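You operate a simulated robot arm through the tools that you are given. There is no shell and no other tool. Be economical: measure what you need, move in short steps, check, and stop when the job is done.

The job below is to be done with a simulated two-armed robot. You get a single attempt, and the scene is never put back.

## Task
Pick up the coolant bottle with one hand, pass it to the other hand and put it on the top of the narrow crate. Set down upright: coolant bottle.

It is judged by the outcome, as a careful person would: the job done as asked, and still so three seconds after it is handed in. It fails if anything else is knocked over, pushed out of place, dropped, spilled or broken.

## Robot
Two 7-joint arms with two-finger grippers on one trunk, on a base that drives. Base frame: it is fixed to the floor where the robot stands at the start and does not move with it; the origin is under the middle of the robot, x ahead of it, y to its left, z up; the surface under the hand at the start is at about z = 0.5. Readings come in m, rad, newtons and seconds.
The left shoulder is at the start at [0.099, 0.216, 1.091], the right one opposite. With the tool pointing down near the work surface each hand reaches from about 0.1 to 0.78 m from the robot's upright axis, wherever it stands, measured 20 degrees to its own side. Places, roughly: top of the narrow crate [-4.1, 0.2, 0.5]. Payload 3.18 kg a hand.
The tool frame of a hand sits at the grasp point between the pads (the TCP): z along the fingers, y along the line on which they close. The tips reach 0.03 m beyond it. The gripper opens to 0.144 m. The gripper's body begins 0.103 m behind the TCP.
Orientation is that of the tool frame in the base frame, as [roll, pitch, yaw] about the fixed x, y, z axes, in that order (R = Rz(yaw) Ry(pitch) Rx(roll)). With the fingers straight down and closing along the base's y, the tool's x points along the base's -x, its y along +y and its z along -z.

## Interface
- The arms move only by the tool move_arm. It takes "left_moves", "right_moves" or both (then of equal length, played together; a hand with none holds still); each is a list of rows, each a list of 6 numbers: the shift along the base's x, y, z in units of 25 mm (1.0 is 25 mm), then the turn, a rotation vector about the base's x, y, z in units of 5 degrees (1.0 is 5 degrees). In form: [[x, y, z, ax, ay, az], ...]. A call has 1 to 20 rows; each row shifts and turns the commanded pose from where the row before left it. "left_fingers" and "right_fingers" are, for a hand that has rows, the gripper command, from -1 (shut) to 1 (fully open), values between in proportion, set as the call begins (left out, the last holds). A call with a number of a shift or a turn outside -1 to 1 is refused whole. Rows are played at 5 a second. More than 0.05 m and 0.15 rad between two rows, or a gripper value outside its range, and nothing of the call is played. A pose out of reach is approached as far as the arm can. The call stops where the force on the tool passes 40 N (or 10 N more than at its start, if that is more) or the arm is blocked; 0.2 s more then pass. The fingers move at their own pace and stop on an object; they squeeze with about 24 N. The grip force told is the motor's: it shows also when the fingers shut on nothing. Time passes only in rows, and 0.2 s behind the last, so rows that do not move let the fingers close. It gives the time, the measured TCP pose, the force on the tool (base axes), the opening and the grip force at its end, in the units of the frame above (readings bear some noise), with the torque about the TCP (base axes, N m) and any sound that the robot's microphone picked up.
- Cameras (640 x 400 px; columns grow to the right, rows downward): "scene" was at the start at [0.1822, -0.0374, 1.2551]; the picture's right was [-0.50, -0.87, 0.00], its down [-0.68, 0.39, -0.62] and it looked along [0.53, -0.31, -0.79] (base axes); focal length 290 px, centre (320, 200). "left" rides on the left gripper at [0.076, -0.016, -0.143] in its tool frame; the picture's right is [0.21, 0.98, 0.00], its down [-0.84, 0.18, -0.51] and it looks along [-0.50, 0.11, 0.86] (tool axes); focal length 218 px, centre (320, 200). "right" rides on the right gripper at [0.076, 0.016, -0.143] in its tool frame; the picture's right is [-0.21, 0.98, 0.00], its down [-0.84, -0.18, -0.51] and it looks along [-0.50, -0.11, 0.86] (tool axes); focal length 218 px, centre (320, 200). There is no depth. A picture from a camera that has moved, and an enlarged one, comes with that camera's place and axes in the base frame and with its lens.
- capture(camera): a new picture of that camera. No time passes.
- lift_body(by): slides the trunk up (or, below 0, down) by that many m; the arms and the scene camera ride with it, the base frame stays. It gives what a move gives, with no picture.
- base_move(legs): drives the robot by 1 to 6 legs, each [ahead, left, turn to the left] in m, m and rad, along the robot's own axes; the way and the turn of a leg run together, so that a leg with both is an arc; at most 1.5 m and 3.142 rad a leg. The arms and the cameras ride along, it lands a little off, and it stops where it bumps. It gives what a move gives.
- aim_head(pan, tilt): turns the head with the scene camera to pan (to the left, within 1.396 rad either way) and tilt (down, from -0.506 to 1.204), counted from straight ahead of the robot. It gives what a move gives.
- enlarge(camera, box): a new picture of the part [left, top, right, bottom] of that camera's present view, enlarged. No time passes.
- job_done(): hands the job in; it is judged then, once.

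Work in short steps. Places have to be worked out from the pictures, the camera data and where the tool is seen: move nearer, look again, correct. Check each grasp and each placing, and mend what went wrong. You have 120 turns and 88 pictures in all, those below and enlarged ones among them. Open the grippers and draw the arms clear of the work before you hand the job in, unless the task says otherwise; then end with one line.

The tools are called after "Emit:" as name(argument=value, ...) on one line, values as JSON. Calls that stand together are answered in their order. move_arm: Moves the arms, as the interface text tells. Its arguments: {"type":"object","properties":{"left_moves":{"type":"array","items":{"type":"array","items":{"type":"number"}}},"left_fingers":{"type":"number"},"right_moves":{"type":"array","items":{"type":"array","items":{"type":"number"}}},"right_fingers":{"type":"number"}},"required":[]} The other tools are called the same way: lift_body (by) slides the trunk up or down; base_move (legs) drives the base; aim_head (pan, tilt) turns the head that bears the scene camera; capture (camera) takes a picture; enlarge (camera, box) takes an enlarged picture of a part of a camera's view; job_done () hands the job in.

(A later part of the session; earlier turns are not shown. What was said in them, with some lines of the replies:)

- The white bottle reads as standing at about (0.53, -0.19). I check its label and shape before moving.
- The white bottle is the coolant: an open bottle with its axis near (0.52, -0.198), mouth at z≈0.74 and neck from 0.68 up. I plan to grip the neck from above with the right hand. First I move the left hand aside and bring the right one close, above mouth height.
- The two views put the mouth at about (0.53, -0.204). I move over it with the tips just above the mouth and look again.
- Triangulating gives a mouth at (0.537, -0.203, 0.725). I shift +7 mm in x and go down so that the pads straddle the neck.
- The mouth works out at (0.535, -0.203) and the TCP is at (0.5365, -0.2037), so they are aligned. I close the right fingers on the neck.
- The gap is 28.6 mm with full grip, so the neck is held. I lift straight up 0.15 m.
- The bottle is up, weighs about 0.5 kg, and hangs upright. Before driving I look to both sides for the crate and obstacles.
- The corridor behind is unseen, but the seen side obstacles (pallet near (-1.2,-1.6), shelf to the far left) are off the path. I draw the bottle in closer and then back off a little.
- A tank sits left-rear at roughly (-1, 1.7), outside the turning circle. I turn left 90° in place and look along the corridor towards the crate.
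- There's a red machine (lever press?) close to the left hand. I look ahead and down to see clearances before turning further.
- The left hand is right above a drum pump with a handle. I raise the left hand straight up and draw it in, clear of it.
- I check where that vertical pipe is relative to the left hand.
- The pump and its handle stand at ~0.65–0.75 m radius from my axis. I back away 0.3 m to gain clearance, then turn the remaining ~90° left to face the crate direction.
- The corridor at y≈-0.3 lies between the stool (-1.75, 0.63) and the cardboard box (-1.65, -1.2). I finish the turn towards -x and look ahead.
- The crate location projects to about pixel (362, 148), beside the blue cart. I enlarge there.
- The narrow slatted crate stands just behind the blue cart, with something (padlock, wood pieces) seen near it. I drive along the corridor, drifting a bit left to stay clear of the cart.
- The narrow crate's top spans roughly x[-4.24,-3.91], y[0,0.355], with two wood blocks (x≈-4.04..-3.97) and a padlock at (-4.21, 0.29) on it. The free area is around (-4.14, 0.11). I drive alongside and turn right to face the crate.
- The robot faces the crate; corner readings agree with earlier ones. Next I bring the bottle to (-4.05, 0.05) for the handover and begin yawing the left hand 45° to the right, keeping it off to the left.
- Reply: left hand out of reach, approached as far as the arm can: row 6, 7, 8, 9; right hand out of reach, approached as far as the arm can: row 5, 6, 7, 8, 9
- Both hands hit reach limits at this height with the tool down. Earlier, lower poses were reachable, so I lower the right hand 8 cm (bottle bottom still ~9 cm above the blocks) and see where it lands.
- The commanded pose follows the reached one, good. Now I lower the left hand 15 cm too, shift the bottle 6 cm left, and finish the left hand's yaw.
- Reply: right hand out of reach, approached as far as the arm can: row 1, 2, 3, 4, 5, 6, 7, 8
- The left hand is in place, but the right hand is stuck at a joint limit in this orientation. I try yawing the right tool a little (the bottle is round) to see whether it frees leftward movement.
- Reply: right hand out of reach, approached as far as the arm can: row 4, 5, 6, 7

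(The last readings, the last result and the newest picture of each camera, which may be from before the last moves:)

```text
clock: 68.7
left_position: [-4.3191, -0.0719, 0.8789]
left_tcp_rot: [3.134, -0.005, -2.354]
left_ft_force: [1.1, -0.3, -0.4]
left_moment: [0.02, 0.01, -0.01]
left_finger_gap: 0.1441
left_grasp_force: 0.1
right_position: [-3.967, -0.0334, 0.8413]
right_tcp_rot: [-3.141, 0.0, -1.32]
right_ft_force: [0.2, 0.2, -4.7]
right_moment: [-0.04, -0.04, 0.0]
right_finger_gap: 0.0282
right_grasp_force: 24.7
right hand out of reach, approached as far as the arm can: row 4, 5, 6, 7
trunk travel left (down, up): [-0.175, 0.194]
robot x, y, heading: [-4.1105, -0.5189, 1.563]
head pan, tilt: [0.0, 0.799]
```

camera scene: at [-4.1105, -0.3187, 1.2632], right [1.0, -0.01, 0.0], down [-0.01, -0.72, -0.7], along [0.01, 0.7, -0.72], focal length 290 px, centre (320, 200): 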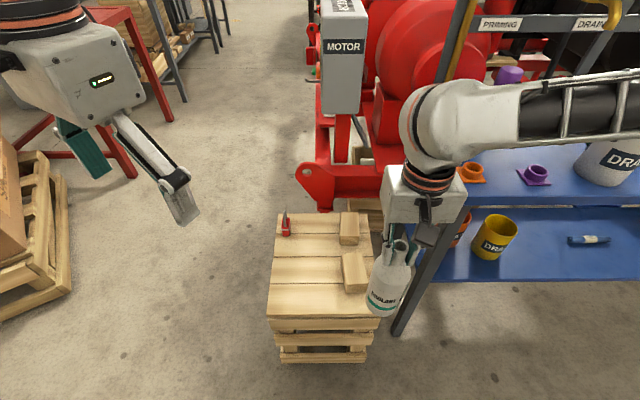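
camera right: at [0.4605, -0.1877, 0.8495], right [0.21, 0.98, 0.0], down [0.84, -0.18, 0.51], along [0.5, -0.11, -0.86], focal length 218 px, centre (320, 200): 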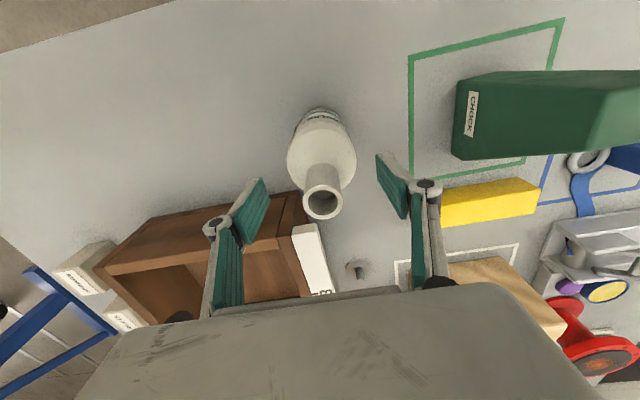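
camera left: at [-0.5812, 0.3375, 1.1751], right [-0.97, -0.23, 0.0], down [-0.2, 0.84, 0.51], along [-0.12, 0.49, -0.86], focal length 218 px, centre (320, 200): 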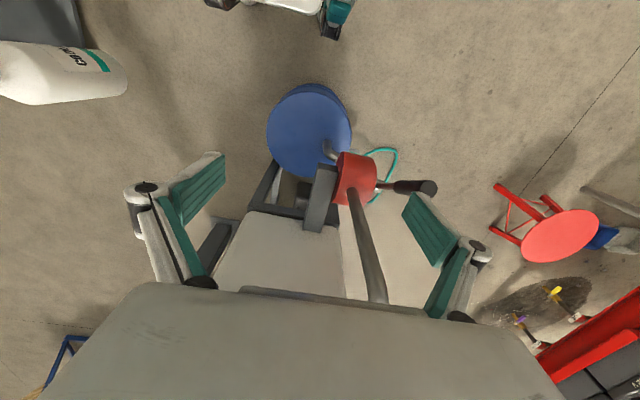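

Yaw works, but leftward motion is still limited here. I test whether pulling back toward the body allows more inward reach.

Emit:
move_arm(right_moves=[[0, -0.8, 0, 0, 0, 0], [0, -0.8, 0, 0, 0, 0], [0, -0.8, 0, 0, 0, 0], [0, -0.8, 0, 0, 0, 0], [-0.4, 0, 0, 0, 0, 0], [-0.4, 0, 0, 0, 0, 0], [-0.4, 0, 0, 0, 0, 0], [-0.4, 0, 0, 0, 0, 0]])

Emit:
capture(camera="scene")

```text
clock: 70.5
left_position: [-4.3187, -0.0726, 0.8784]
left_tcp_rot: [3.133, -0.004, -2.355]
left_ft_force: [0.2, 0.0, -0.1]
left_moment: [0.02, 0.0, -0.02]
left_finger_gap: 0.1441
left_grasp_force: 0.0
right_position: [-3.9793, -0.1122, 0.8426]
right_tcp_rot: [3.139, 0.001, -1.319]
right_ft_force: [0.3, -0.2, -5.2]
right_moment: [-0.02, -0.03, -0.01]
right_finger_gap: 0.0279
right_grasp_force: 24.3
right hand out of reach, approached as far as the arm can: row 6, 7, 8
trunk travel left (down, up): [-0.175, 0.194]
robot x, y, heading: [-4.1121, -0.5184, 1.563]
head pan, tilt: [0.0, 0.799]
```

```text
55 pictures are left
camera scene: at [-4.1107, -0.3193, 1.2634], right [1.0, -0.01, 0.0], down [-0.01, -0.72, -0.7], along [0.01, 0.7, -0.72], focal length 290 px, centre (320, 200)
```

scene: 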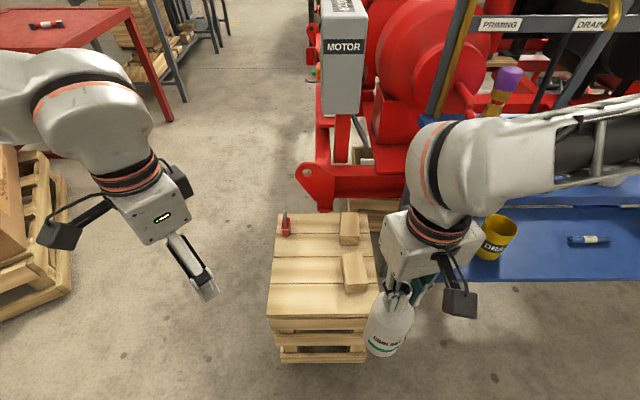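

The bottle hand can hold about (-3.98,-0.11). So the left hand must reach further right: I tilt its fingers up toward the bottle (55°) while at its present safe place.

Emit:
move_arm(left_moves=[[0, 0, 0, 0.707, -0.707, 0], [0, 0, 0, 0.707, -0.707, 0], [0, 0, 0, 0.707, -0.707, 0], [0, 0, 0, 0.707, -0.707, 0], [0, 0, 0, 0.707, -0.707, 0], [0, 0, 0, 0.707, -0.707, 0], [0, 0, 0, 0.707, -0.707, 0], [0, 0, 0, 0.707, -0.707, 0], [0, 0, 0, 0.707, -0.707, 0], [0, 0, 0, 0.707, -0.707, 0], [0, 0, 0, 0.707, -0.707, 0]])

Emit:
capture(camera="scene")

```text
clock: 72.9
left_position: [-4.3247, -0.0092, 0.8772]
left_tcp_rot: [3.138, 0.956, -2.355]
left_ft_force: [-0.4, 0.1, 0.4]
left_moment: [0.0, 0.01, 0.02]
left_finger_gap: 0.144
left_grasp_force: 0.0
left hand out of reach, approached as far as the arm can: row 5, 6, 7, 8, 9, 10, 11
right_position: [-3.9794, -0.1149, 0.8425]
right_tcp_rot: [3.14, -0.001, -1.32]
right_ft_force: [-1.0, -0.5, -4.2]
right_moment: [-0.02, -0.03, 0.04]
right_finger_gap: 0.0282
right_grasp_force: 23.8
trunk travel left (down, up): [-0.175, 0.194]
robot x, y, heading: [-4.1099, -0.5188, 1.558]
head pan, tilt: [0.0, 0.799]
```

```text
54 pictures are left
camera scene: at [-4.1108, -0.3193, 1.2634], right [1.0, -0.01, 0.0], down [-0.01, -0.72, -0.7], along [0.01, 0.7, -0.72], focal length 290 px, centre (320, 200)
```

scene: 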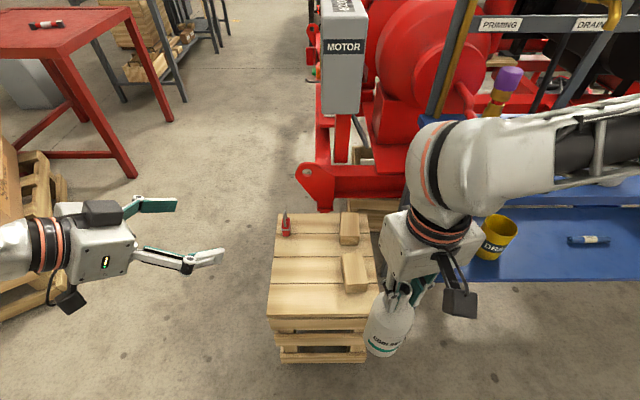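

The left hand is tilted to 35° below horizontal, with a little drift. Now I turn it another 30° right and bring it to a pre-grasp pose beside the bottle body at about (-4.105, -0.148, 0.81).

Emit:
move_arm(left_moves=[[0.73, -0.46, -0.22, 0, 0, -0.5], [0.73, -0.46, -0.22, 0, 0, -0.5], [0.73, -0.46, -0.22, 0, 0, -0.5], [0.73, -0.46, -0.22, 0, 0, -0.5], [0.73, -0.46, -0.22, 0, 0, -0.5], [0.73, -0.46, -0.22, 0, 0, -0.5], [0.73, -0.46, -0.22, 0, 0, -0.5], [0.73, -0.46, -0.22, 0, 0, -0.5], [0.73, -0.46, -0.22, 0, 0, -0.5], [0.73, -0.46, -0.22, 0, 0, -0.5], [0.73, -0.46, -0.22, 0, 0, -0.5], [0.73, -0.46, -0.22, 0, 0, -0.5]])

Emit:
capture(camera="scene")

Emit:
capture(camera="left")

```text
clock: 75.5
left_position: [-4.1097, -0.1284, 0.8026]
left_tcp_rot: [3.134, 0.953, -2.879]
left_ft_force: [-1.1, 0.8, -0.2]
left_moment: [-0.02, 0.01, 0.0]
left_finger_gap: 0.1441
left_grasp_force: 0.1
left hand out of reach, approached as far as the arm can: row 1, 2, 3, 4, 6
right_position: [-3.9784, -0.114, 0.8421]
right_tcp_rot: [3.139, 0.0, -1.32]
right_ft_force: [-0.5, -0.1, -5.3]
right_moment: [0.01, -0.03, -0.03]
right_finger_gap: 0.0282
right_grasp_force: 24.2
trunk travel left (down, up): [-0.175, 0.194]
robot x, y, heading: [-4.1133, -0.5206, 1.567]
head pan, tilt: [0.0, 0.799]
```

```text
53 pictures are left
camera scene: at [-4.1104, -0.3191, 1.2633], right [1.0, -0.01, 0.0], down [-0.01, -0.72, -0.7], along [0.01, 0.7, -0.72], focal length 290 px, centre (320, 200)
```

scene: 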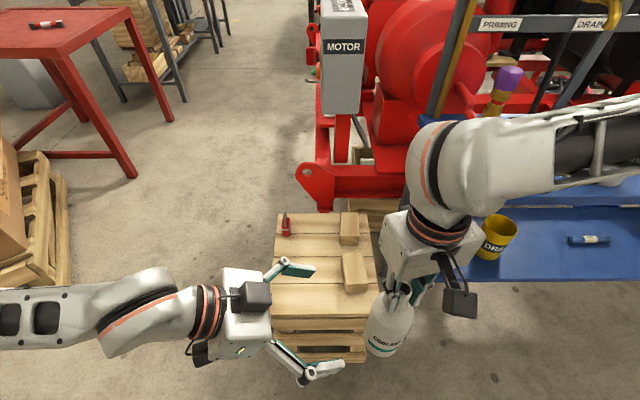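

```text
52 pictures are left
camera left: at [-4.2598, -0.1845, 0.8241], right [-0.38, 0.91, -0.17], down [0.02, 0.19, 0.98], along [0.93, 0.37, -0.09], focal length 218 px, centre (320, 200)
```

left: 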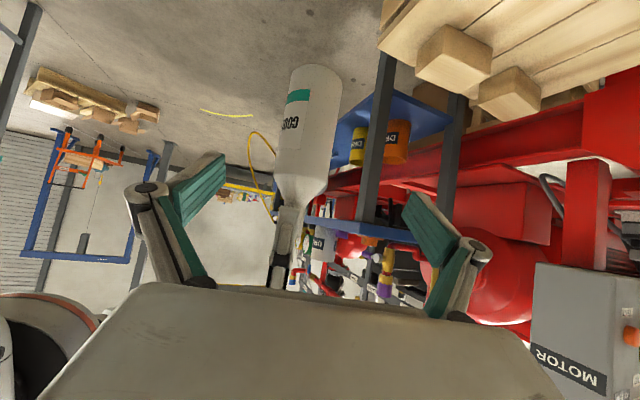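

The bottle sits nearly centred between the left fingers; computed, I need 2 cm sideways and ~0.13 m advance. I shift and go most of the way, then check.

Emit:
move_arm(left_moves=[[0.2, -0.8, 0, 0, 0, 0], [0.85, 0.23, -0.54, 0, 0, 0], [0.85, 0.23, -0.54, 0, 0, 0], [0.85, 0.23, -0.54, 0, 0, 0], [0.85, 0.23, -0.54, 0, 0, 0]])

Emit:
capture(camera="left")

Emit:
capture(camera="scene")

```text
clock: 76.7
left_position: [-4.0583, -0.1305, 0.7702]
left_tcp_rot: [-3.141, 0.953, -2.874]
left_ft_force: [-0.6, -0.1, -0.3]
left_moment: [0.03, 0.0, -0.03]
left_finger_gap: 0.1438
left_grasp_force: 0.0
left hand out of reach, approached as far as the arm can: row 3, 4, 5
right_position: [-3.978, -0.1129, 0.8426]
right_tcp_rot: [3.141, 0.0, -1.32]
right_ft_force: [0.1, -0.6, -4.8]
right_moment: [-0.03, -0.01, 0.02]
right_finger_gap: 0.0277
right_grasp_force: 24.5
trunk travel left (down, up): [-0.175, 0.194]
robot x, y, heading: [-4.113, -0.5167, 1.56]
head pan, tilt: [0.0, 0.799]
```

```text
51 pictures are left
camera left: at [-4.2102, -0.1877, 0.7906], right [-0.37, 0.91, -0.17], down [0.03, 0.19, 0.98], along [0.93, 0.36, -0.1], focal length 218 px, centre (320, 200)
```

left: 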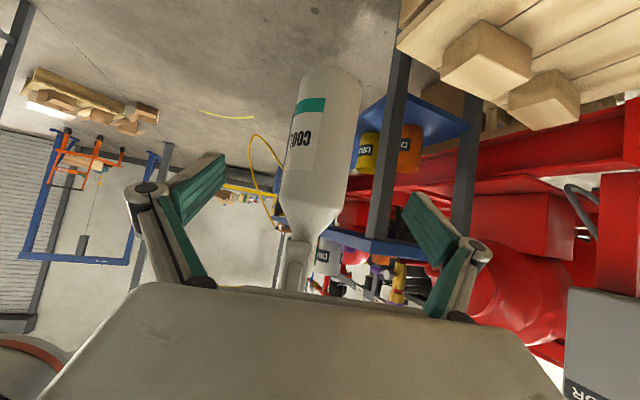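

```text
50 pictures are left
camera scene: at [-4.1106, -0.3193, 1.2634], right [1.0, -0.01, 0.0], down [-0.01, -0.72, -0.7], along [0.01, 0.7, -0.72], focal length 290 px, centre (320, 200)
```

scene: 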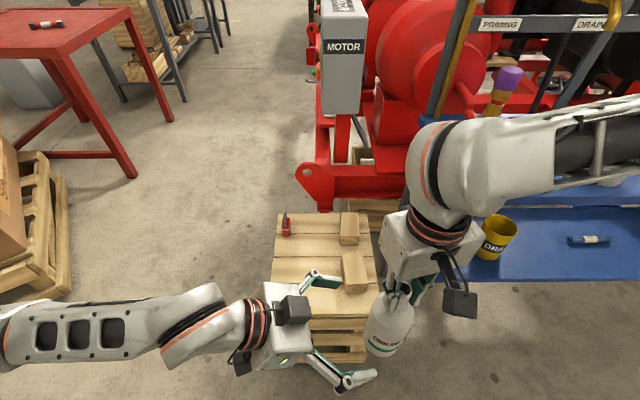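

The left hand runs out of reach 8 cm short; it seems to want more forward extension. I move both hands forward together by 10 cm, then try the advance again.

Emit:
move_arm(left_moves=[[0, 0.8, 0, 0, 0, 0], [0, 0.8, 0, 0, 0, 0], [0, 0.8, 0, 0, 0, 0], [0, 0.8, 0, 0, 0, 0], [0, 0.8, 0, 0, 0, 0], [0.5, 0, 0, 0, 0, 0], [0.5, 0, 0, 0, 0, 0]], right_moves=[[0.1, 0.8, 0, 0, 0, 0], [0.1, 0.8, 0, 0, 0, 0], [0.1, 0.8, 0, 0, 0, 0], [0.1, 0.8, 0, 0, 0, 0], [0.1, 0.8, 0, 0, 0, 0], [0, 0, 0, 0, 0, 0], [0, 0, 0, 0, 0, 0]])

Emit:
capture(camera="scene")

```text
clock: 78.3
left_position: [-4.0345, -0.0307, 0.7695]
left_tcp_rot: [3.135, 0.952, -2.875]
left_ft_force: [0.5, 1.1, 0.1]
left_moment: [0.0, 0.02, 0.05]
left_finger_gap: 0.1438
left_grasp_force: 0.0
right_position: [-3.9662, -0.013, 0.8423]
right_tcp_rot: [3.139, 0.0, -1.32]
right_ft_force: [-0.1, -0.5, -5.5]
right_moment: [-0.04, -0.01, -0.02]
right_finger_gap: 0.0276
right_grasp_force: 23.8
trunk travel left (down, up): [-0.175, 0.194]
robot x, y, heading: [-4.1145, -0.5182, 1.564]
head pan, tilt: [0.0, 0.799]
```

```text
49 pictures are left
camera scene: at [-4.1105, -0.3191, 1.2633], right [1.0, -0.01, 0.0], down [-0.01, -0.72, -0.7], along [0.01, 0.7, -0.72], focal length 290 px, centre (320, 200)
```

scene: 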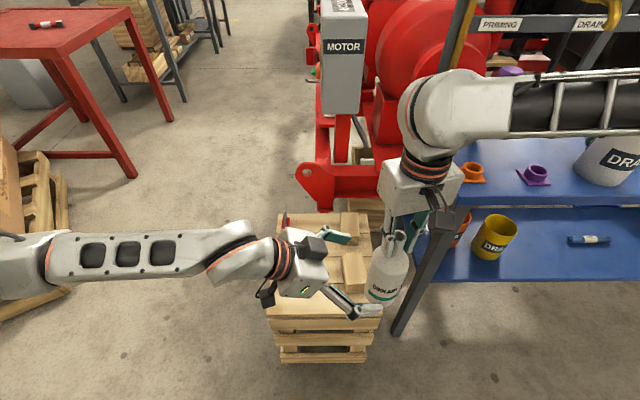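

Reach is fine here. The bottle is exactly along the left finger axis, 8.5 cm ahead, so I advance.

Emit:
move_arm(left_moves=[[0.68, 0.18, -0.48, 0, 0, 0], [0.68, 0.18, -0.48, 0, 0, 0], [0.68, 0.18, -0.48, 0, 0, 0], [0.68, 0.18, -0.48, 0, 0, 0]])

Emit:
capture(camera="left")

Emit:
enlarge(camera="scene", box=[280, 180, 480, 340])

```text
clock: 79.3
left_position: [-3.9658, -0.0112, 0.7199]
left_tcp_rot: [3.135, 0.953, -2.879]
left_ft_force: [1.2, 0.6, -0.1]
left_moment: [-0.02, -0.01, -0.01]
left_finger_gap: 0.1439
left_grasp_force: 0.0
right_position: [-3.9653, -0.0124, 0.8422]
right_tcp_rot: [3.139, 0.0, -1.32]
right_ft_force: [0.7, -0.5, -3.6]
right_moment: [-0.03, -0.02, 0.04]
right_finger_gap: 0.0278
right_grasp_force: 24.1
trunk travel left (down, up): [-0.175, 0.194]
robot x, y, heading: [-4.1105, -0.5157, 1.566]
head pan, tilt: [0.0, 0.799]
```

```text
48 pictures are left
camera left: at [-4.1168, -0.0699, 0.7418], right [-0.38, 0.91, -0.17], down [0.02, 0.19, 0.98], along [0.93, 0.37, -0.09], focal length 218 px, centre (320, 200)
```

left: 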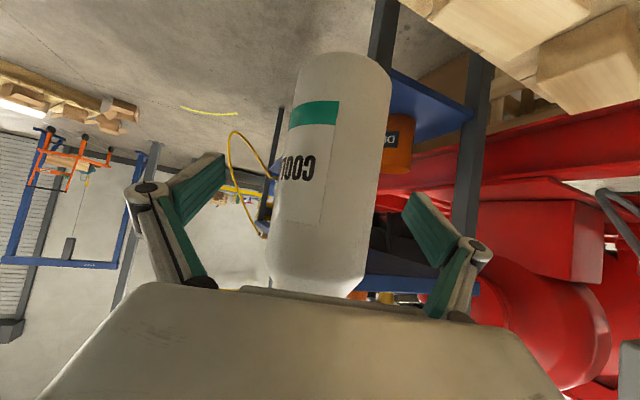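

```text
2.50 times, centred on (380, 260) of scene
camera zoom: at [-4.1104, -0.319, 1.2633], right [1.0, -0.01, 0.0], down [-0.01, -0.72, -0.7], along [0.01, 0.7, -0.72], focal length 725 px, centre (170, 50)
```

zoom: 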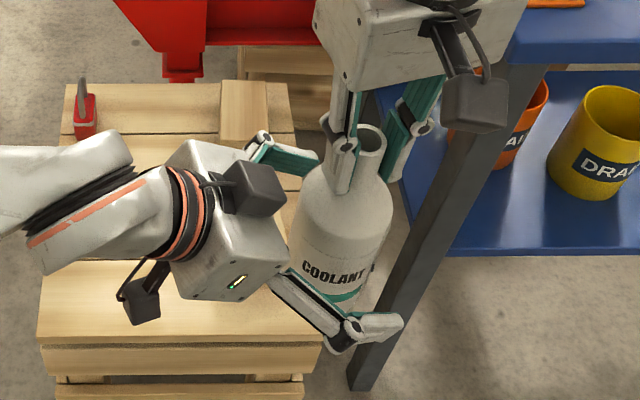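

The bottle's body is centred between the left pads. I close the left gripper.

Emit:
move_arm(left_moves=[[0, 0, 0, 0, 0, 0], [0, 0, 0, 0, 0, 0], [0, 0, 0, 0, 0, 0], [0, 0, 0, 0, 0, 0]], left_fingers=-1)

Emit:
capture(camera="left")

```text
clock: 80.3
left_position: [-3.9671, -0.0112, 0.7202]
left_tcp_rot: [3.133, 0.952, -2.874]
left_ft_force: [-3.1, 14.4, 0.0]
left_moment: [-0.99, -0.16, -0.06]
left_finger_gap: 0.0699
left_grasp_force: 23.7
right_position: [-3.9657, -0.0139, 0.8412]
right_tcp_rot: [3.14, -0.003, -1.316]
right_ft_force: [2.9, -14.9, -1.8]
right_moment: [-0.81, -0.19, 0.06]
right_finger_gap: 0.0281
right_grasp_force: 23.7
trunk travel left (down, up): [-0.175, 0.194]
robot x, y, heading: [-4.1121, -0.5168, 1.561]
head pan, tilt: [0.0, 0.799]
```

```text
46 pictures are left
camera left: at [-4.1179, -0.069, 0.742], right [-0.38, 0.91, -0.17], down [0.03, 0.19, 0.98], along [0.92, 0.37, -0.09], focal length 218 px, centre (320, 200)
```

left: 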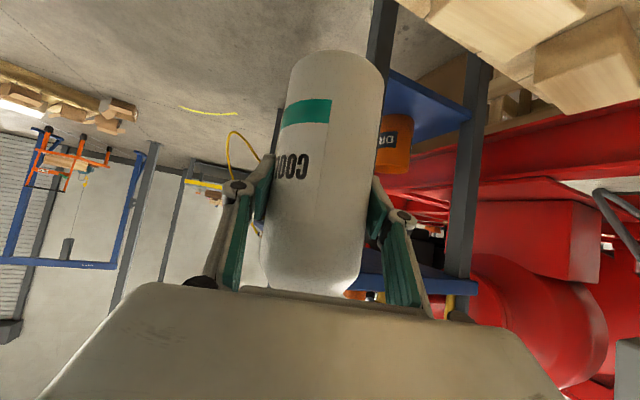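

Held by both (69.9 mm gap). The hands push against each other at ~14 N in y, so I nudge the left hand +y 3 mm to relax before releasing.

Emit:
move_arm(left_moves=[[0, 0.12, 0, 0, 0, 0], [0, 0, 0, 0, 0, 0]])

```text
clock: 80.9
left_position: [-3.9658, -0.0083, 0.7223]
left_tcp_rot: [3.134, 0.953, -2.878]
left_ft_force: [-6.1, 8.8, 0.8]
left_moment: [-0.46, -0.41, 0.05]
left_finger_gap: 0.0701
left_grasp_force: 23.7
right_position: [-3.9659, -0.0131, 0.8411]
right_tcp_rot: [3.141, 0.0, -1.32]
right_ft_force: [6.2, -11.0, -2.0]
right_moment: [-0.78, -0.35, -0.03]
right_finger_gap: 0.0277
right_grasp_force: 24.1
trunk travel left (down, up): [-0.175, 0.194]
robot x, y, heading: [-4.1116, -0.5119, 1.56]
head pan, tilt: [0.0, 0.799]
```

The force has eased. I now open the right fingers while both hands hold still.

Emit:
move_arm(right_moves=[[0, 0, 0, 0, 0, 0], [0, 0, 0, 0, 0, 0], [0, 0, 0, 0, 0, 0]], right_fingers=-0.2)

Emit:
enlarge(camera="scene", box=[280, 180, 480, 340])

Emit:
capture(camera="left")

```text
clock: 81.7
left_position: [-3.9653, -0.0091, 0.7214]
left_tcp_rot: [3.138, 0.953, -2.879]
left_ft_force: [0.6, 0.7, -0.3]
left_moment: [0.01, 0.0, 0.03]
left_finger_gap: 0.0696
left_grasp_force: 24.2
right_position: [-3.9666, -0.0138, 0.8416]
right_tcp_rot: [3.141, 0.0, -1.32]
right_ft_force: [-0.3, -0.2, -0.3]
right_moment: [0.01, 0.03, 0.0]
right_finger_gap: 0.0576
right_grasp_force: 0.2
trunk travel left (down, up): [-0.175, 0.194]
robot x, y, heading: [-4.113, -0.5183, 1.566]
head pan, tilt: [0.0, 0.799]
```

```text
2.50 times, centred on (380, 260) of scene
camera zoom: at [-4.1107, -0.3191, 1.2633], right [1.0, -0.01, 0.0], down [-0.01, -0.72, -0.7], along [0.01, 0.7, -0.72], focal length 725 px, centre (170, 50)
```

zoom: 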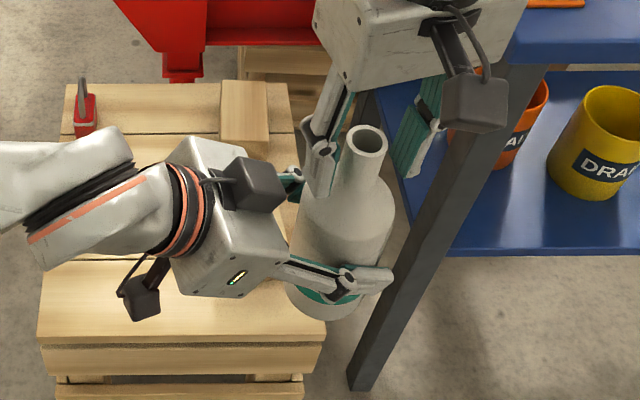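

```text
44 pictures are left
camera left: at [-4.117, -0.0674, 0.7422], right [-0.38, 0.91, -0.17], down [0.02, 0.19, 0.98], along [0.93, 0.36, -0.09], focal length 218 px, centre (320, 200)
```

left: 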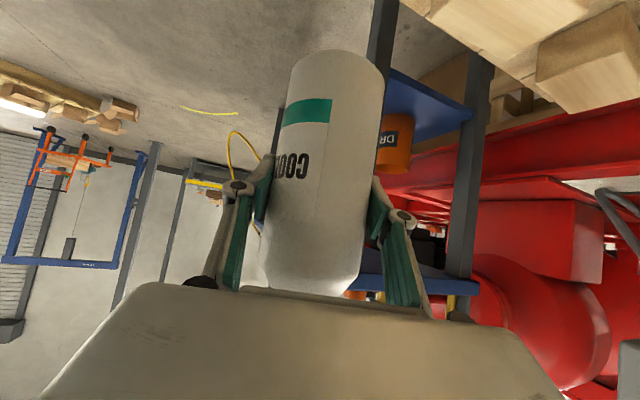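

The right hand is free of the neck and the bottle stays put in the left hand. I raise the right hand off the neck.

Emit:
move_arm(right_moves=[[0, 0, 0.6, 0, 0, 0], [0, 0, 0.8, 0, 0, 0], [0, 0, 0.8, 0, 0, 0], [0, 0, 0.8, 0, 0, 0]])

Emit:
enlarge(camera="scene", box=[280, 180, 480, 340])

```text
clock: 82.7
left_position: [-3.966, -0.0101, 0.7216]
left_tcp_rot: [3.135, 0.954, -2.879]
left_ft_force: [1.1, -0.4, -0.4]
left_moment: [-0.06, 0.01, 0.0]
left_finger_gap: 0.0699
left_grasp_force: 24.3
right_position: [-3.9672, -0.0143, 0.9185]
right_tcp_rot: [3.141, -0.002, -1.316]
right_ft_force: [0.6, -1.0, 0.2]
right_moment: [-0.01, 0.01, -0.01]
right_finger_gap: 0.0575
right_grasp_force: 0.1
trunk travel left (down, up): [-0.175, 0.194]
robot x, y, heading: [-4.1124, -0.5166, 1.563]
head pan, tilt: [0.0, 0.799]
```

```text
2.50 times, centred on (380, 260) of scene
camera zoom: at [-4.1107, -0.3194, 1.2634], right [1.0, -0.01, 0.0], down [-0.01, -0.72, -0.7], along [0.01, 0.7, -0.72], focal length 725 px, centre (170, 50)
```

zoom: 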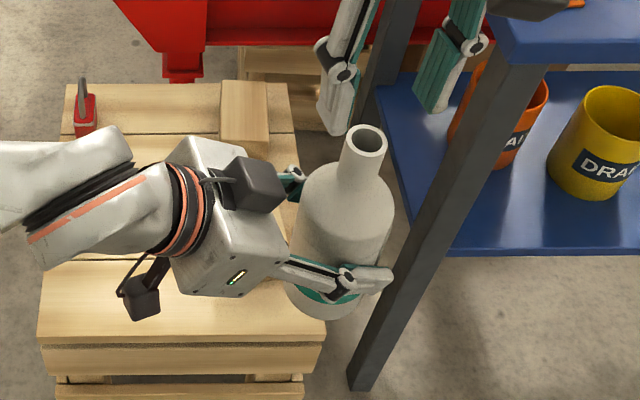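

The left hand alone holds the bottle upright. I retract the right hand back and to the right, clear of the bottle.

Emit:
move_arm(right_moves=[[0, 0, 0.4, 0, 0, 0], [0, -0.8, 0, 0, 0, 0], [0.2, -0.9, 0, 0, 0, 0], [0.5, -0.9, 0, 0, 0, 0], [0.8, -0.9, 0, 0, 0, 0], [0.8, -0.9, 0, 0, 0, 0], [0.8, -0.9, 0, 0, 0, 0], [0.8, 0, 0, 0, 0, 0]])

Emit:
capture(camera="scene")

Emit:
capture(camera="right")

```text
clock: 84.5
left_position: [-3.967, -0.0077, 0.7201]
left_tcp_rot: [3.136, 0.954, -2.879]
left_ft_force: [-0.2, -0.1, 0.0]
left_moment: [0.0, -0.02, 0.03]
left_finger_gap: 0.07
left_grasp_force: 24.0
right_position: [-3.8684, -0.1443, 0.928]
right_tcp_rot: [3.139, -0.002, -1.32]
right_ft_force: [0.6, 0.8, 0.1]
right_moment: [-0.01, -0.01, 0.0]
right_finger_gap: 0.0575
right_grasp_force: 0.0
trunk travel left (down, up): [-0.175, 0.194]
robot x, y, heading: [-4.114, -0.5187, 1.564]
head pan, tilt: [0.0, 0.799]
```

```text
42 pictures are left
camera scene: at [-4.1103, -0.3191, 1.2633], right [1.0, -0.01, 0.0], down [-0.01, -0.72, -0.7], along [0.01, 0.7, -0.72], focal length 290 px, centre (320, 200)
```

scene: 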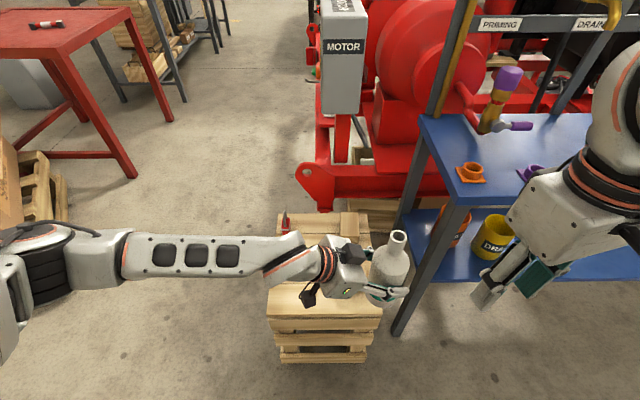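

```text
41 pictures are left
camera right: at [-3.8645, -0.2235, 1.0708], right [-1.0, -0.04, 0.0], down [-0.04, 0.86, 0.51], along [-0.02, 0.51, -0.86], focal length 218 px, centre (320, 200)
```

right: 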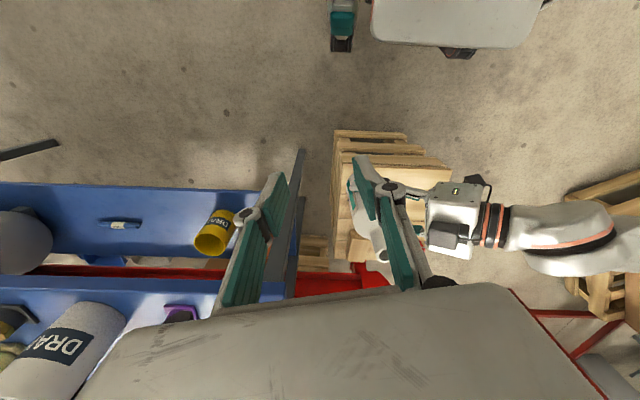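

The bottle projects exactly where an upright one would. I carry it at this height over the free spot (-4.14, 0.11).

Emit:
move_arm(left_moves=[[-0.4, 0.27, 0, 0, 0, 0], [-0.7, 0.47, 0, 0, 0, 0], [-0.72, 0.5, 0, 0, 0, 0], [-0.72, 0.5, 0, 0, 0, 0], [-0.72, 0.5, 0, 0, 0, 0], [-0.72, 0.5, 0, 0, 0, 0], [-0.72, 0.5, 0, 0, 0, 0], [-0.72, 0.5, 0, 0, 0, 0], [-0.72, 0.5, 0, 0, 0, 0], [-0.5, 0.3, 0, 0, 0, 0], [-0.28, 0.2, 0, 0, 0, 0]])

Emit:
capture(camera="scene")

Emit:
capture(camera="left")

```text
clock: 86.9
left_position: [-4.14, 0.1099, 0.7206]
left_tcp_rot: [3.136, 0.952, -2.876]
left_ft_force: [0.2, -1.1, -0.2]
left_moment: [0.0, -0.04, 0.01]
left_finger_gap: 0.0699
left_grasp_force: 24.8
right_position: [-3.868, -0.1442, 0.9287]
right_tcp_rot: [3.14, -0.002, -1.319]
right_ft_force: [0.0, -0.7, -0.3]
right_moment: [0.01, 0.02, 0.04]
right_finger_gap: 0.0578
right_grasp_force: 0.0
trunk travel left (down, up): [-0.175, 0.194]
robot x, y, heading: [-4.1105, -0.517, 1.562]
head pan, tilt: [0.0, 0.799]
```

```text
40 pictures are left
camera scene: at [-4.1108, -0.319, 1.2633], right [1.0, -0.01, 0.0], down [-0.01, -0.72, -0.7], along [0.01, 0.7, -0.72], focal length 290 px, centre (320, 200)
```

scene: 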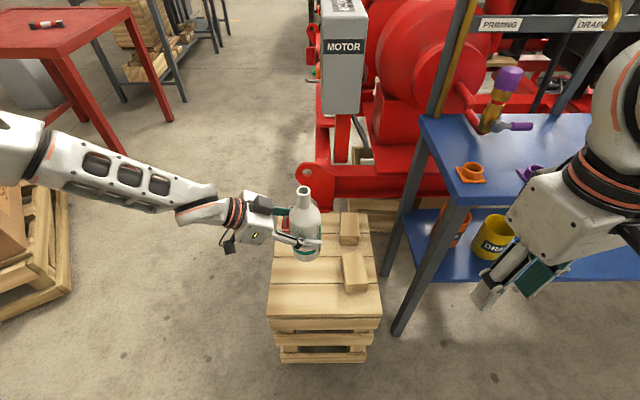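

```text
39 pictures are left
camera left: at [-4.2906, 0.052, 0.7418], right [-0.38, 0.91, -0.17], down [0.02, 0.19, 0.98], along [0.93, 0.37, -0.09], focal length 218 px, centre (320, 200)
```

left: 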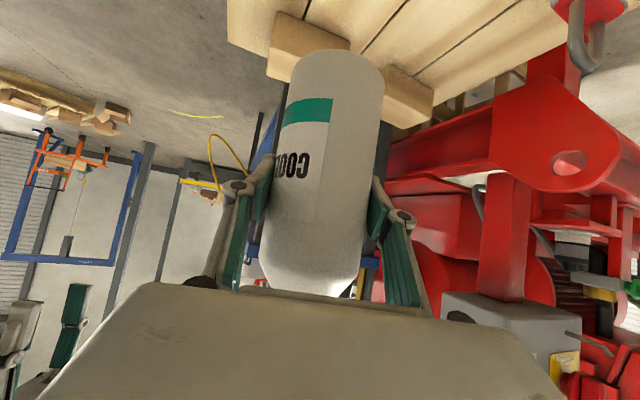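

The bottle may lean a few degrees after the regrasp. I enlarge the left view to measure its axis.

Emit:
enlarge(camera="left", box=[200, 30, 456, 300])

Emit:
enlarge(camera="scene", box=[240, 170, 400, 290])

```text
1.48 times, centred on (328, 165) of left
camera zoom: at [-4.2906, 0.052, 0.7418], right [-0.38, 0.91, -0.17], down [0.02, 0.19, 0.98], along [0.93, 0.37, -0.09], focal length 323 px, centre (308, 252)
```

zoom: 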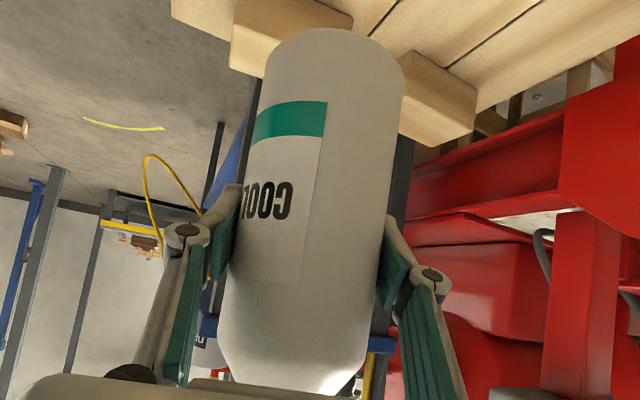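

```text
3.33 times, centred on (320, 230) of scene
camera zoom: at [-4.1108, -0.319, 1.2633], right [1.0, -0.01, 0.0], down [-0.01, -0.72, -0.7], along [0.01, 0.7, -0.72], focal length 966 px, centre (320, 100)
```

zoom: 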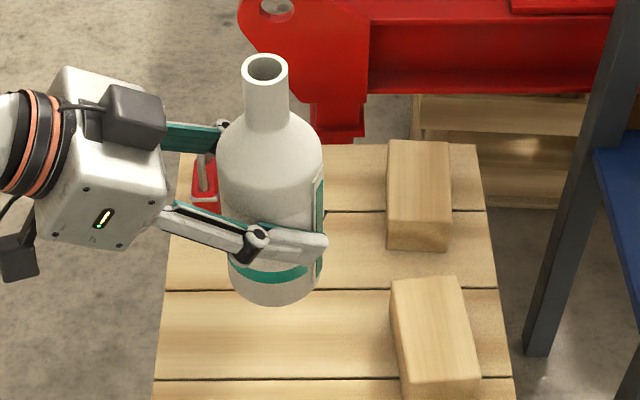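

Lean is only ~1°, fine. I correct it slightly, shift 1 cm away from the padlock, and descend 11.5 cm, leaving ~2 cm.

Emit:
move_arm(left_moves=[[0, -0.4, 0, 0.24, 0.1, 0], [0, 0, -0.7, 0, 0, 0], [0, 0, -0.8, 0, 0, 0], [0, 0, -0.8, 0, 0, 0], [0, 0, -0.8, 0, 0, 0], [0, 0, -0.8, 0, 0, 0], [0, 0, -0.5, 0, 0, 0], [0, 0, -0.2, 0, 0, 0]])

Emit:
enlarge(camera="scene", box=[240, 170, 400, 290])

Emit:
capture(camera="left")

```text
clock: 88.7
left_position: [-4.14, 0.1003, 0.6054]
left_tcp_rot: [3.097, 0.951, -2.91]
left_ft_force: [-0.2, 1.2, 0.3]
left_moment: [-0.01, -0.02, 0.03]
left_finger_gap: 0.07
left_grasp_force: 24.1
right_position: [-3.8685, -0.1452, 0.9271]
right_tcp_rot: [-3.141, -0.001, -1.319]
right_ft_force: [0.3, 0.7, -0.6]
right_moment: [0.02, -0.03, 0.01]
right_finger_gap: 0.0574
right_grasp_force: 0.2
trunk travel left (down, up): [-0.175, 0.194]
robot x, y, heading: [-4.1076, -0.519, 1.56]
head pan, tilt: [0.0, 0.799]
```

```text
3.33 times, centred on (320, 230) of scene
camera zoom: at [-4.1108, -0.3191, 1.2633], right [1.0, -0.01, 0.0], down [-0.01, -0.72, -0.7], along [0.01, 0.7, -0.72], focal length 966 px, centre (320, 100)
```

zoom: 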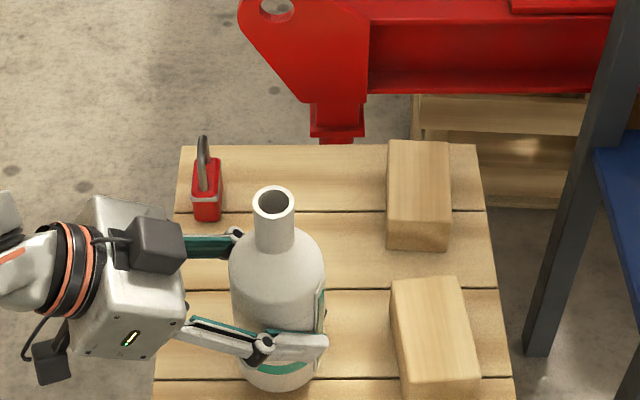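

```text
35 pictures are left
camera left: at [-4.2897, 0.0411, 0.6267], right [-0.38, 0.91, -0.14], down [0.03, 0.17, 0.98], along [0.93, 0.37, -0.09], focal length 218 px, centre (320, 200)
```

left: 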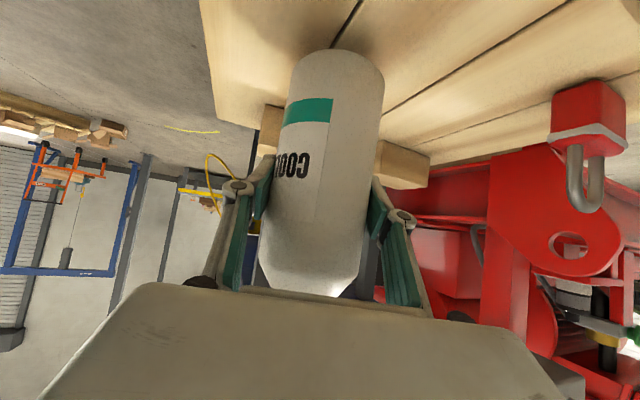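

Clear of the padlock and blocks. I descend slowly in 2.5 mm steps and watch the force.

Emit:
move_arm(left_moves=[[0, 0, -0.15, 0, 0, 0], [0, 0, -0.15, 0, 0, 0], [0, 0, -0.12, 0, 0, 0], [0, 0, -0.12, 0, 0, 0], [0, 0, 0, 0, 0, 0]])

Emit:
enlarge(camera="left", box=[240, 0, 440, 125])

```text
clock: 89.9
left_position: [-4.1403, 0.0986, 0.5934]
left_tcp_rot: [3.096, 0.953, -2.908]
left_ft_force: [0.1, 0.2, -0.2]
left_moment: [-0.04, 0.01, 0.02]
left_finger_gap: 0.0698
left_grasp_force: 24.2
right_position: [-3.8686, -0.1448, 0.9294]
right_tcp_rot: [3.141, -0.001, -1.319]
right_ft_force: [-0.8, 0.6, -0.3]
right_moment: [-0.01, 0.03, 0.03]
right_finger_gap: 0.0577
right_grasp_force: 0.1
trunk travel left (down, up): [-0.175, 0.194]
robot x, y, heading: [-4.1112, -0.5175, 1.557]
head pan, tilt: [0.0, 0.799]
```

```text
3.20 times, centred on (340, 62) of left
camera zoom: at [-4.29, 0.0412, 0.6138], right [-0.38, 0.91, -0.14], down [0.03, 0.17, 0.99], along [0.93, 0.37, -0.09], focal length 698 px, centre (256, 640)
```

zoom: 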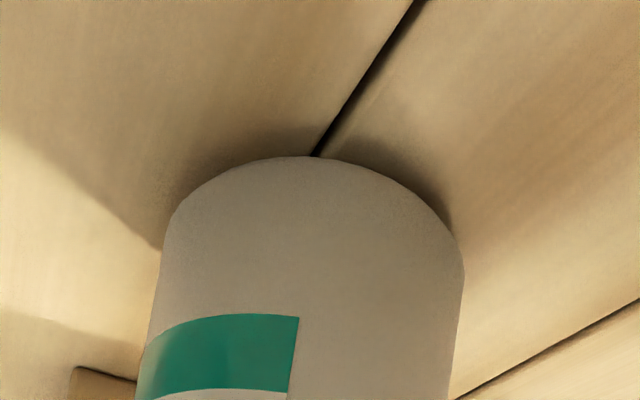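

The base is close to the wood with no contact force yet. I continue in small steps.

Emit:
move_arm(left_moves=[[0, 0, -0.1, 0, 0, 0], [0, 0, -0.1, 0, 0, 0], [0, 0, -0.1, 0, 0, 0], [0, 0, 0, 0, 0, 0]])

Emit:
enlarge(camera="left", box=[240, 0, 440, 125])

```text
clock: 90.9
left_position: [-4.1391, 0.1012, 0.5882]
left_tcp_rot: [3.091, 0.956, -2.913]
left_ft_force: [-2.8, 1.0, 11.8]
left_moment: [-0.42, -0.05, -0.04]
left_finger_gap: 0.0701
left_grasp_force: 23.9
right_position: [-3.8678, -0.147, 0.9282]
right_tcp_rot: [3.139, 0.001, -1.319]
right_ft_force: [0.0, -0.5, -0.6]
right_moment: [-0.02, -0.02, -0.04]
right_finger_gap: 0.0577
right_grasp_force: 0.0
trunk travel left (down, up): [-0.175, 0.194]
robot x, y, heading: [-4.1107, -0.5189, 1.558]
head pan, tilt: [0.0, 0.799]
```

```text
3.20 times, centred on (340, 62) of left
camera zoom: at [-4.2894, 0.0422, 0.6087], right [-0.38, 0.92, -0.14], down [0.03, 0.17, 0.99], along [0.93, 0.37, -0.09], focal length 698 px, centre (256, 640)
```

zoom: 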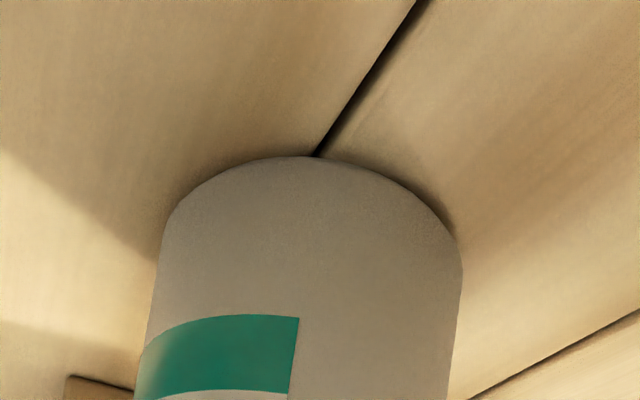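

Contact with ~12 N of downward push: the bottle stands on the crate. I ease off 1 mm and open the fingers moderately.

Emit:
move_arm(left_moves=[[0, 0, 0.05, 0, 0, 0], [0, 0, 0, 0, 0, 0]])

Emit:
move_arm(left_moves=[[0, 0, 0, 0, 0, 0], [0, 0, 0, 0, 0, 0], [0, 0, 0, 0, 0, 0]], left_fingers=0.45)

Emit:
capture(camera="left")

Emit:
enlarge(camera="scene", box=[240, 170, 400, 290])

```text
clock: 91.5
left_position: [-4.1397, 0.1005, 0.5885]
left_tcp_rot: [3.091, 0.952, -2.912]
left_ft_force: [0.4, 6.7, 11.1]
left_moment: [0.12, -0.44, 0.16]
left_finger_gap: 0.0697
left_grasp_force: 24.1
right_position: [-3.8685, -0.1456, 0.929]
right_tcp_rot: [-3.141, 0.001, -1.319]
right_ft_force: [0.1, -0.5, 0.3]
right_moment: [0.0, 0.01, 0.05]
right_finger_gap: 0.0579
right_grasp_force: 0.1
trunk travel left (down, up): [-0.175, 0.194]
robot x, y, heading: [-4.1106, -0.5183, 1.559]
head pan, tilt: [0.0, 0.799]
```

```text
clock: 92.3
left_position: [-4.1396, 0.0998, 0.5859]
left_tcp_rot: [3.096, 0.948, -2.908]
left_ft_force: [0.6, 0.7, -0.4]
left_moment: [0.01, -0.01, 0.01]
left_finger_gap: 0.1047
left_grasp_force: 0.0
right_position: [-3.868, -0.1461, 0.9278]
right_tcp_rot: [3.141, 0.0, -1.321]
right_ft_force: [0.4, 0.0, -0.9]
right_moment: [0.0, 0.02, -0.01]
right_finger_gap: 0.0576
right_grasp_force: 0.1
trunk travel left (down, up): [-0.175, 0.194]
robot x, y, heading: [-4.1104, -0.5158, 1.563]
head pan, tilt: [0.0, 0.799]
```

```text
32 pictures are left
camera left: at [-4.2899, 0.0409, 0.6072], right [-0.38, 0.91, -0.14], down [0.03, 0.17, 0.99], along [0.93, 0.37, -0.09], focal length 218 px, centre (320, 200)
```

left: 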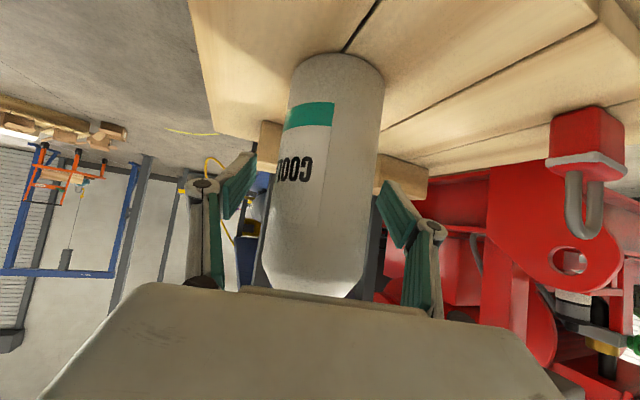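

```text
3.33 times, centred on (320, 230) of scene
camera zoom: at [-4.1107, -0.3195, 1.2634], right [1.0, -0.01, 0.0], down [-0.01, -0.72, -0.7], along [0.01, 0.7, -0.72], focal length 966 px, centre (320, 100)
```

zoom: 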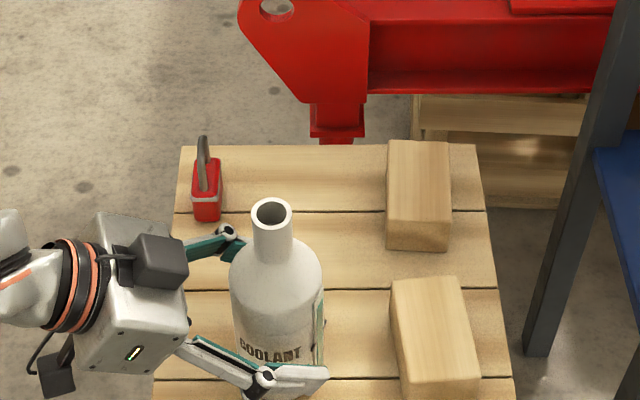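

The bottle stands free. I retract the left hand straight back along its finger axis, in two stages.

Emit:
move_arm(left_moves=[[-0.63, -0.15, 0.46, 0, 0, 0], [-0.63, -0.15, 0.46, 0, 0, 0], [-0.63, -0.15, 0.46, 0, 0, 0], [-0.63, -0.15, 0.46, 0, 0, 0]])

Emit:
capture(camera="left")

```text
clock: 93.3
left_position: [-4.2023, 0.0848, 0.6324]
left_tcp_rot: [3.096, 0.951, -2.91]
left_ft_force: [-0.6, -0.4, 0.1]
left_moment: [-0.02, -0.05, 0.0]
left_finger_gap: 0.1042
left_grasp_force: 0.0
right_position: [-3.8679, -0.1453, 0.9277]
right_tcp_rot: [-3.141, 0.002, -1.319]
right_ft_force: [-0.1, 0.7, -0.3]
right_moment: [0.03, -0.02, 0.04]
right_finger_gap: 0.0577
right_grasp_force: 0.1
trunk travel left (down, up): [-0.175, 0.194]
robot x, y, heading: [-4.1123, -0.5179, 1.562]
head pan, tilt: [0.0, 0.799]
```

```text
30 pictures are left
camera left: at [-4.3528, 0.0254, 0.6541], right [-0.38, 0.92, -0.14], down [0.03, 0.17, 0.99], along [0.93, 0.37, -0.09], focal length 218 px, centre (320, 200)
```

left: 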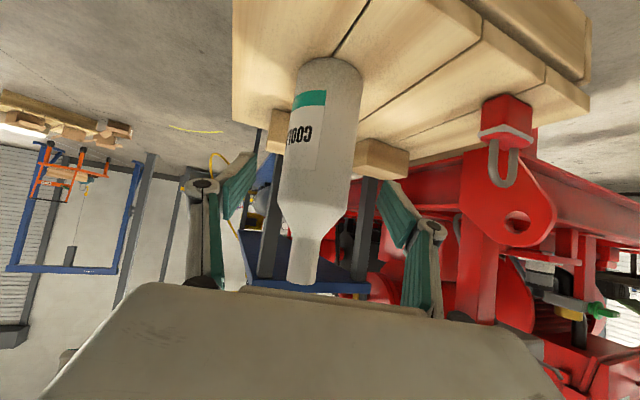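

Clear so far. I continue back and up.

Emit:
move_arm(left_moves=[[-0.7, -0.15, 0.4, 0, 0, 0], [-0.7, -0.15, 0.4, 0, 0, 0], [-0.7, -0.15, 0.4, 0, 0, 0], [-0.7, -0.3, 0.4, 0, 0, 0], [-0.5, -0.5, 0.5, 0, 0, 0], [-0.5, -0.5, 0.5, 0, 0, 0], [-0.3, -0.5, 0.5, 0, 0, 0], [0, 0, 0, 0, 0, 0]])

Emit:
capture(camera="scene")

Emit:
enlarge(camera="scene", box=[240, 170, 400, 330])

```text
clock: 95.1
left_position: [-4.3062, 0.0274, 0.7101]
left_tcp_rot: [3.096, 0.952, -2.908]
left_ft_force: [0.4, -0.2, 0.0]
left_moment: [0.02, -0.03, 0.0]
left_finger_gap: 0.1045
left_grasp_force: 0.1
right_position: [-3.8689, -0.1455, 0.9282]
right_tcp_rot: [3.141, 0.0, -1.32]
right_ft_force: [-0.5, 0.0, -0.7]
right_moment: [0.03, -0.02, -0.01]
right_finger_gap: 0.0579
right_grasp_force: 0.1
trunk travel left (down, up): [-0.175, 0.194]
robot x, y, heading: [-4.1093, -0.5185, 1.562]
head pan, tilt: [0.0, 0.799]
```

```text
29 pictures are left
camera scene: at [-4.1107, -0.3192, 1.2633], right [1.0, -0.01, 0.0], down [-0.01, -0.72, -0.7], along [0.01, 0.7, -0.72], focal length 290 px, centre (320, 200)
```

scene: 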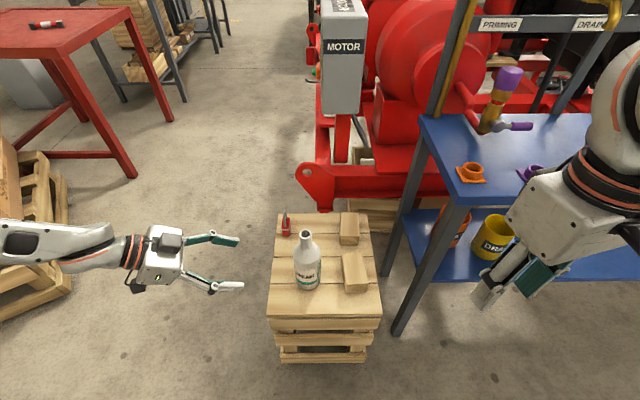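

```text
2.50 times, centred on (320, 250) of scene
camera zoom: at [-4.1107, -0.3192, 1.2633], right [1.0, -0.01, 0.0], down [-0.01, -0.72, -0.7], along [0.01, 0.7, -0.72], focal length 725 px, centre (320, 75)
```

zoom: 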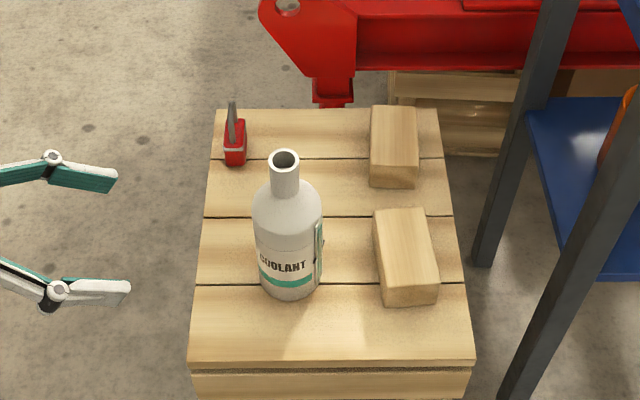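

The bottle stands upright, with blocks and padlock untouched. I open both grippers fully and draw the hands a little further back.

Emit:
move_arm(left_moves=[[-0.4, -0.4, 0.4, 0, 0, 0], [-0.4, -0.4, 0.4, 0, 0, 0], [0, 0, 0, 0, 0, 0]], right_moves=[[0, -0.5, 0, 0, 0, 0], [0, -0.5, 0, 0, 0, 0], [0, 0, 0, 0, 0, 0]], left_fingers=1, right_fingers=1)

Emit:
capture(camera="scene")

```text
clock: 95.9
left_position: [-4.324, 0.0069, 0.7293]
left_tcp_rot: [3.096, 0.949, -2.91]
left_ft_force: [-0.6, 0.0, 0.2]
left_moment: [0.01, 0.05, 0.03]
left_finger_gap: 0.1439
left_grasp_force: 0.1
right_position: [-3.8707, -0.1642, 0.9312]
right_tcp_rot: [-3.139, -0.004, -1.319]
right_ft_force: [0.0, -0.4, 0.6]
right_moment: [0.04, -0.01, 0.01]
right_finger_gap: 0.1441
right_grasp_force: 0.1
right hand out of reach, approached as far as the arm can: row 2
trunk travel left (down, up): [-0.175, 0.194]
robot x, y, heading: [-4.112, -0.5232, 1.564]
head pan, tilt: [0.0, 0.799]
```

```text
27 pictures are left
camera scene: at [-4.1107, -0.3193, 1.2633], right [1.0, -0.01, 0.0], down [-0.01, -0.72, -0.7], along [0.01, 0.7, -0.72], focal length 290 px, centre (320, 200)
```

scene: 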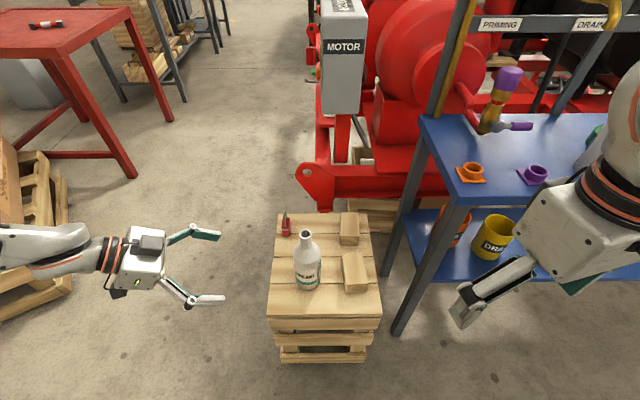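

The bottle stands upright on the crate, both grippers are open and the arms are clear, so I hand the job in.

Emit:
job_done()

```text
The job is handed in.
```

I picked up the coolant bottle with the right hand, passed it to the left, and set it upright on the narrow crate. The wood blocks and padlock on the crate were not disturbed.
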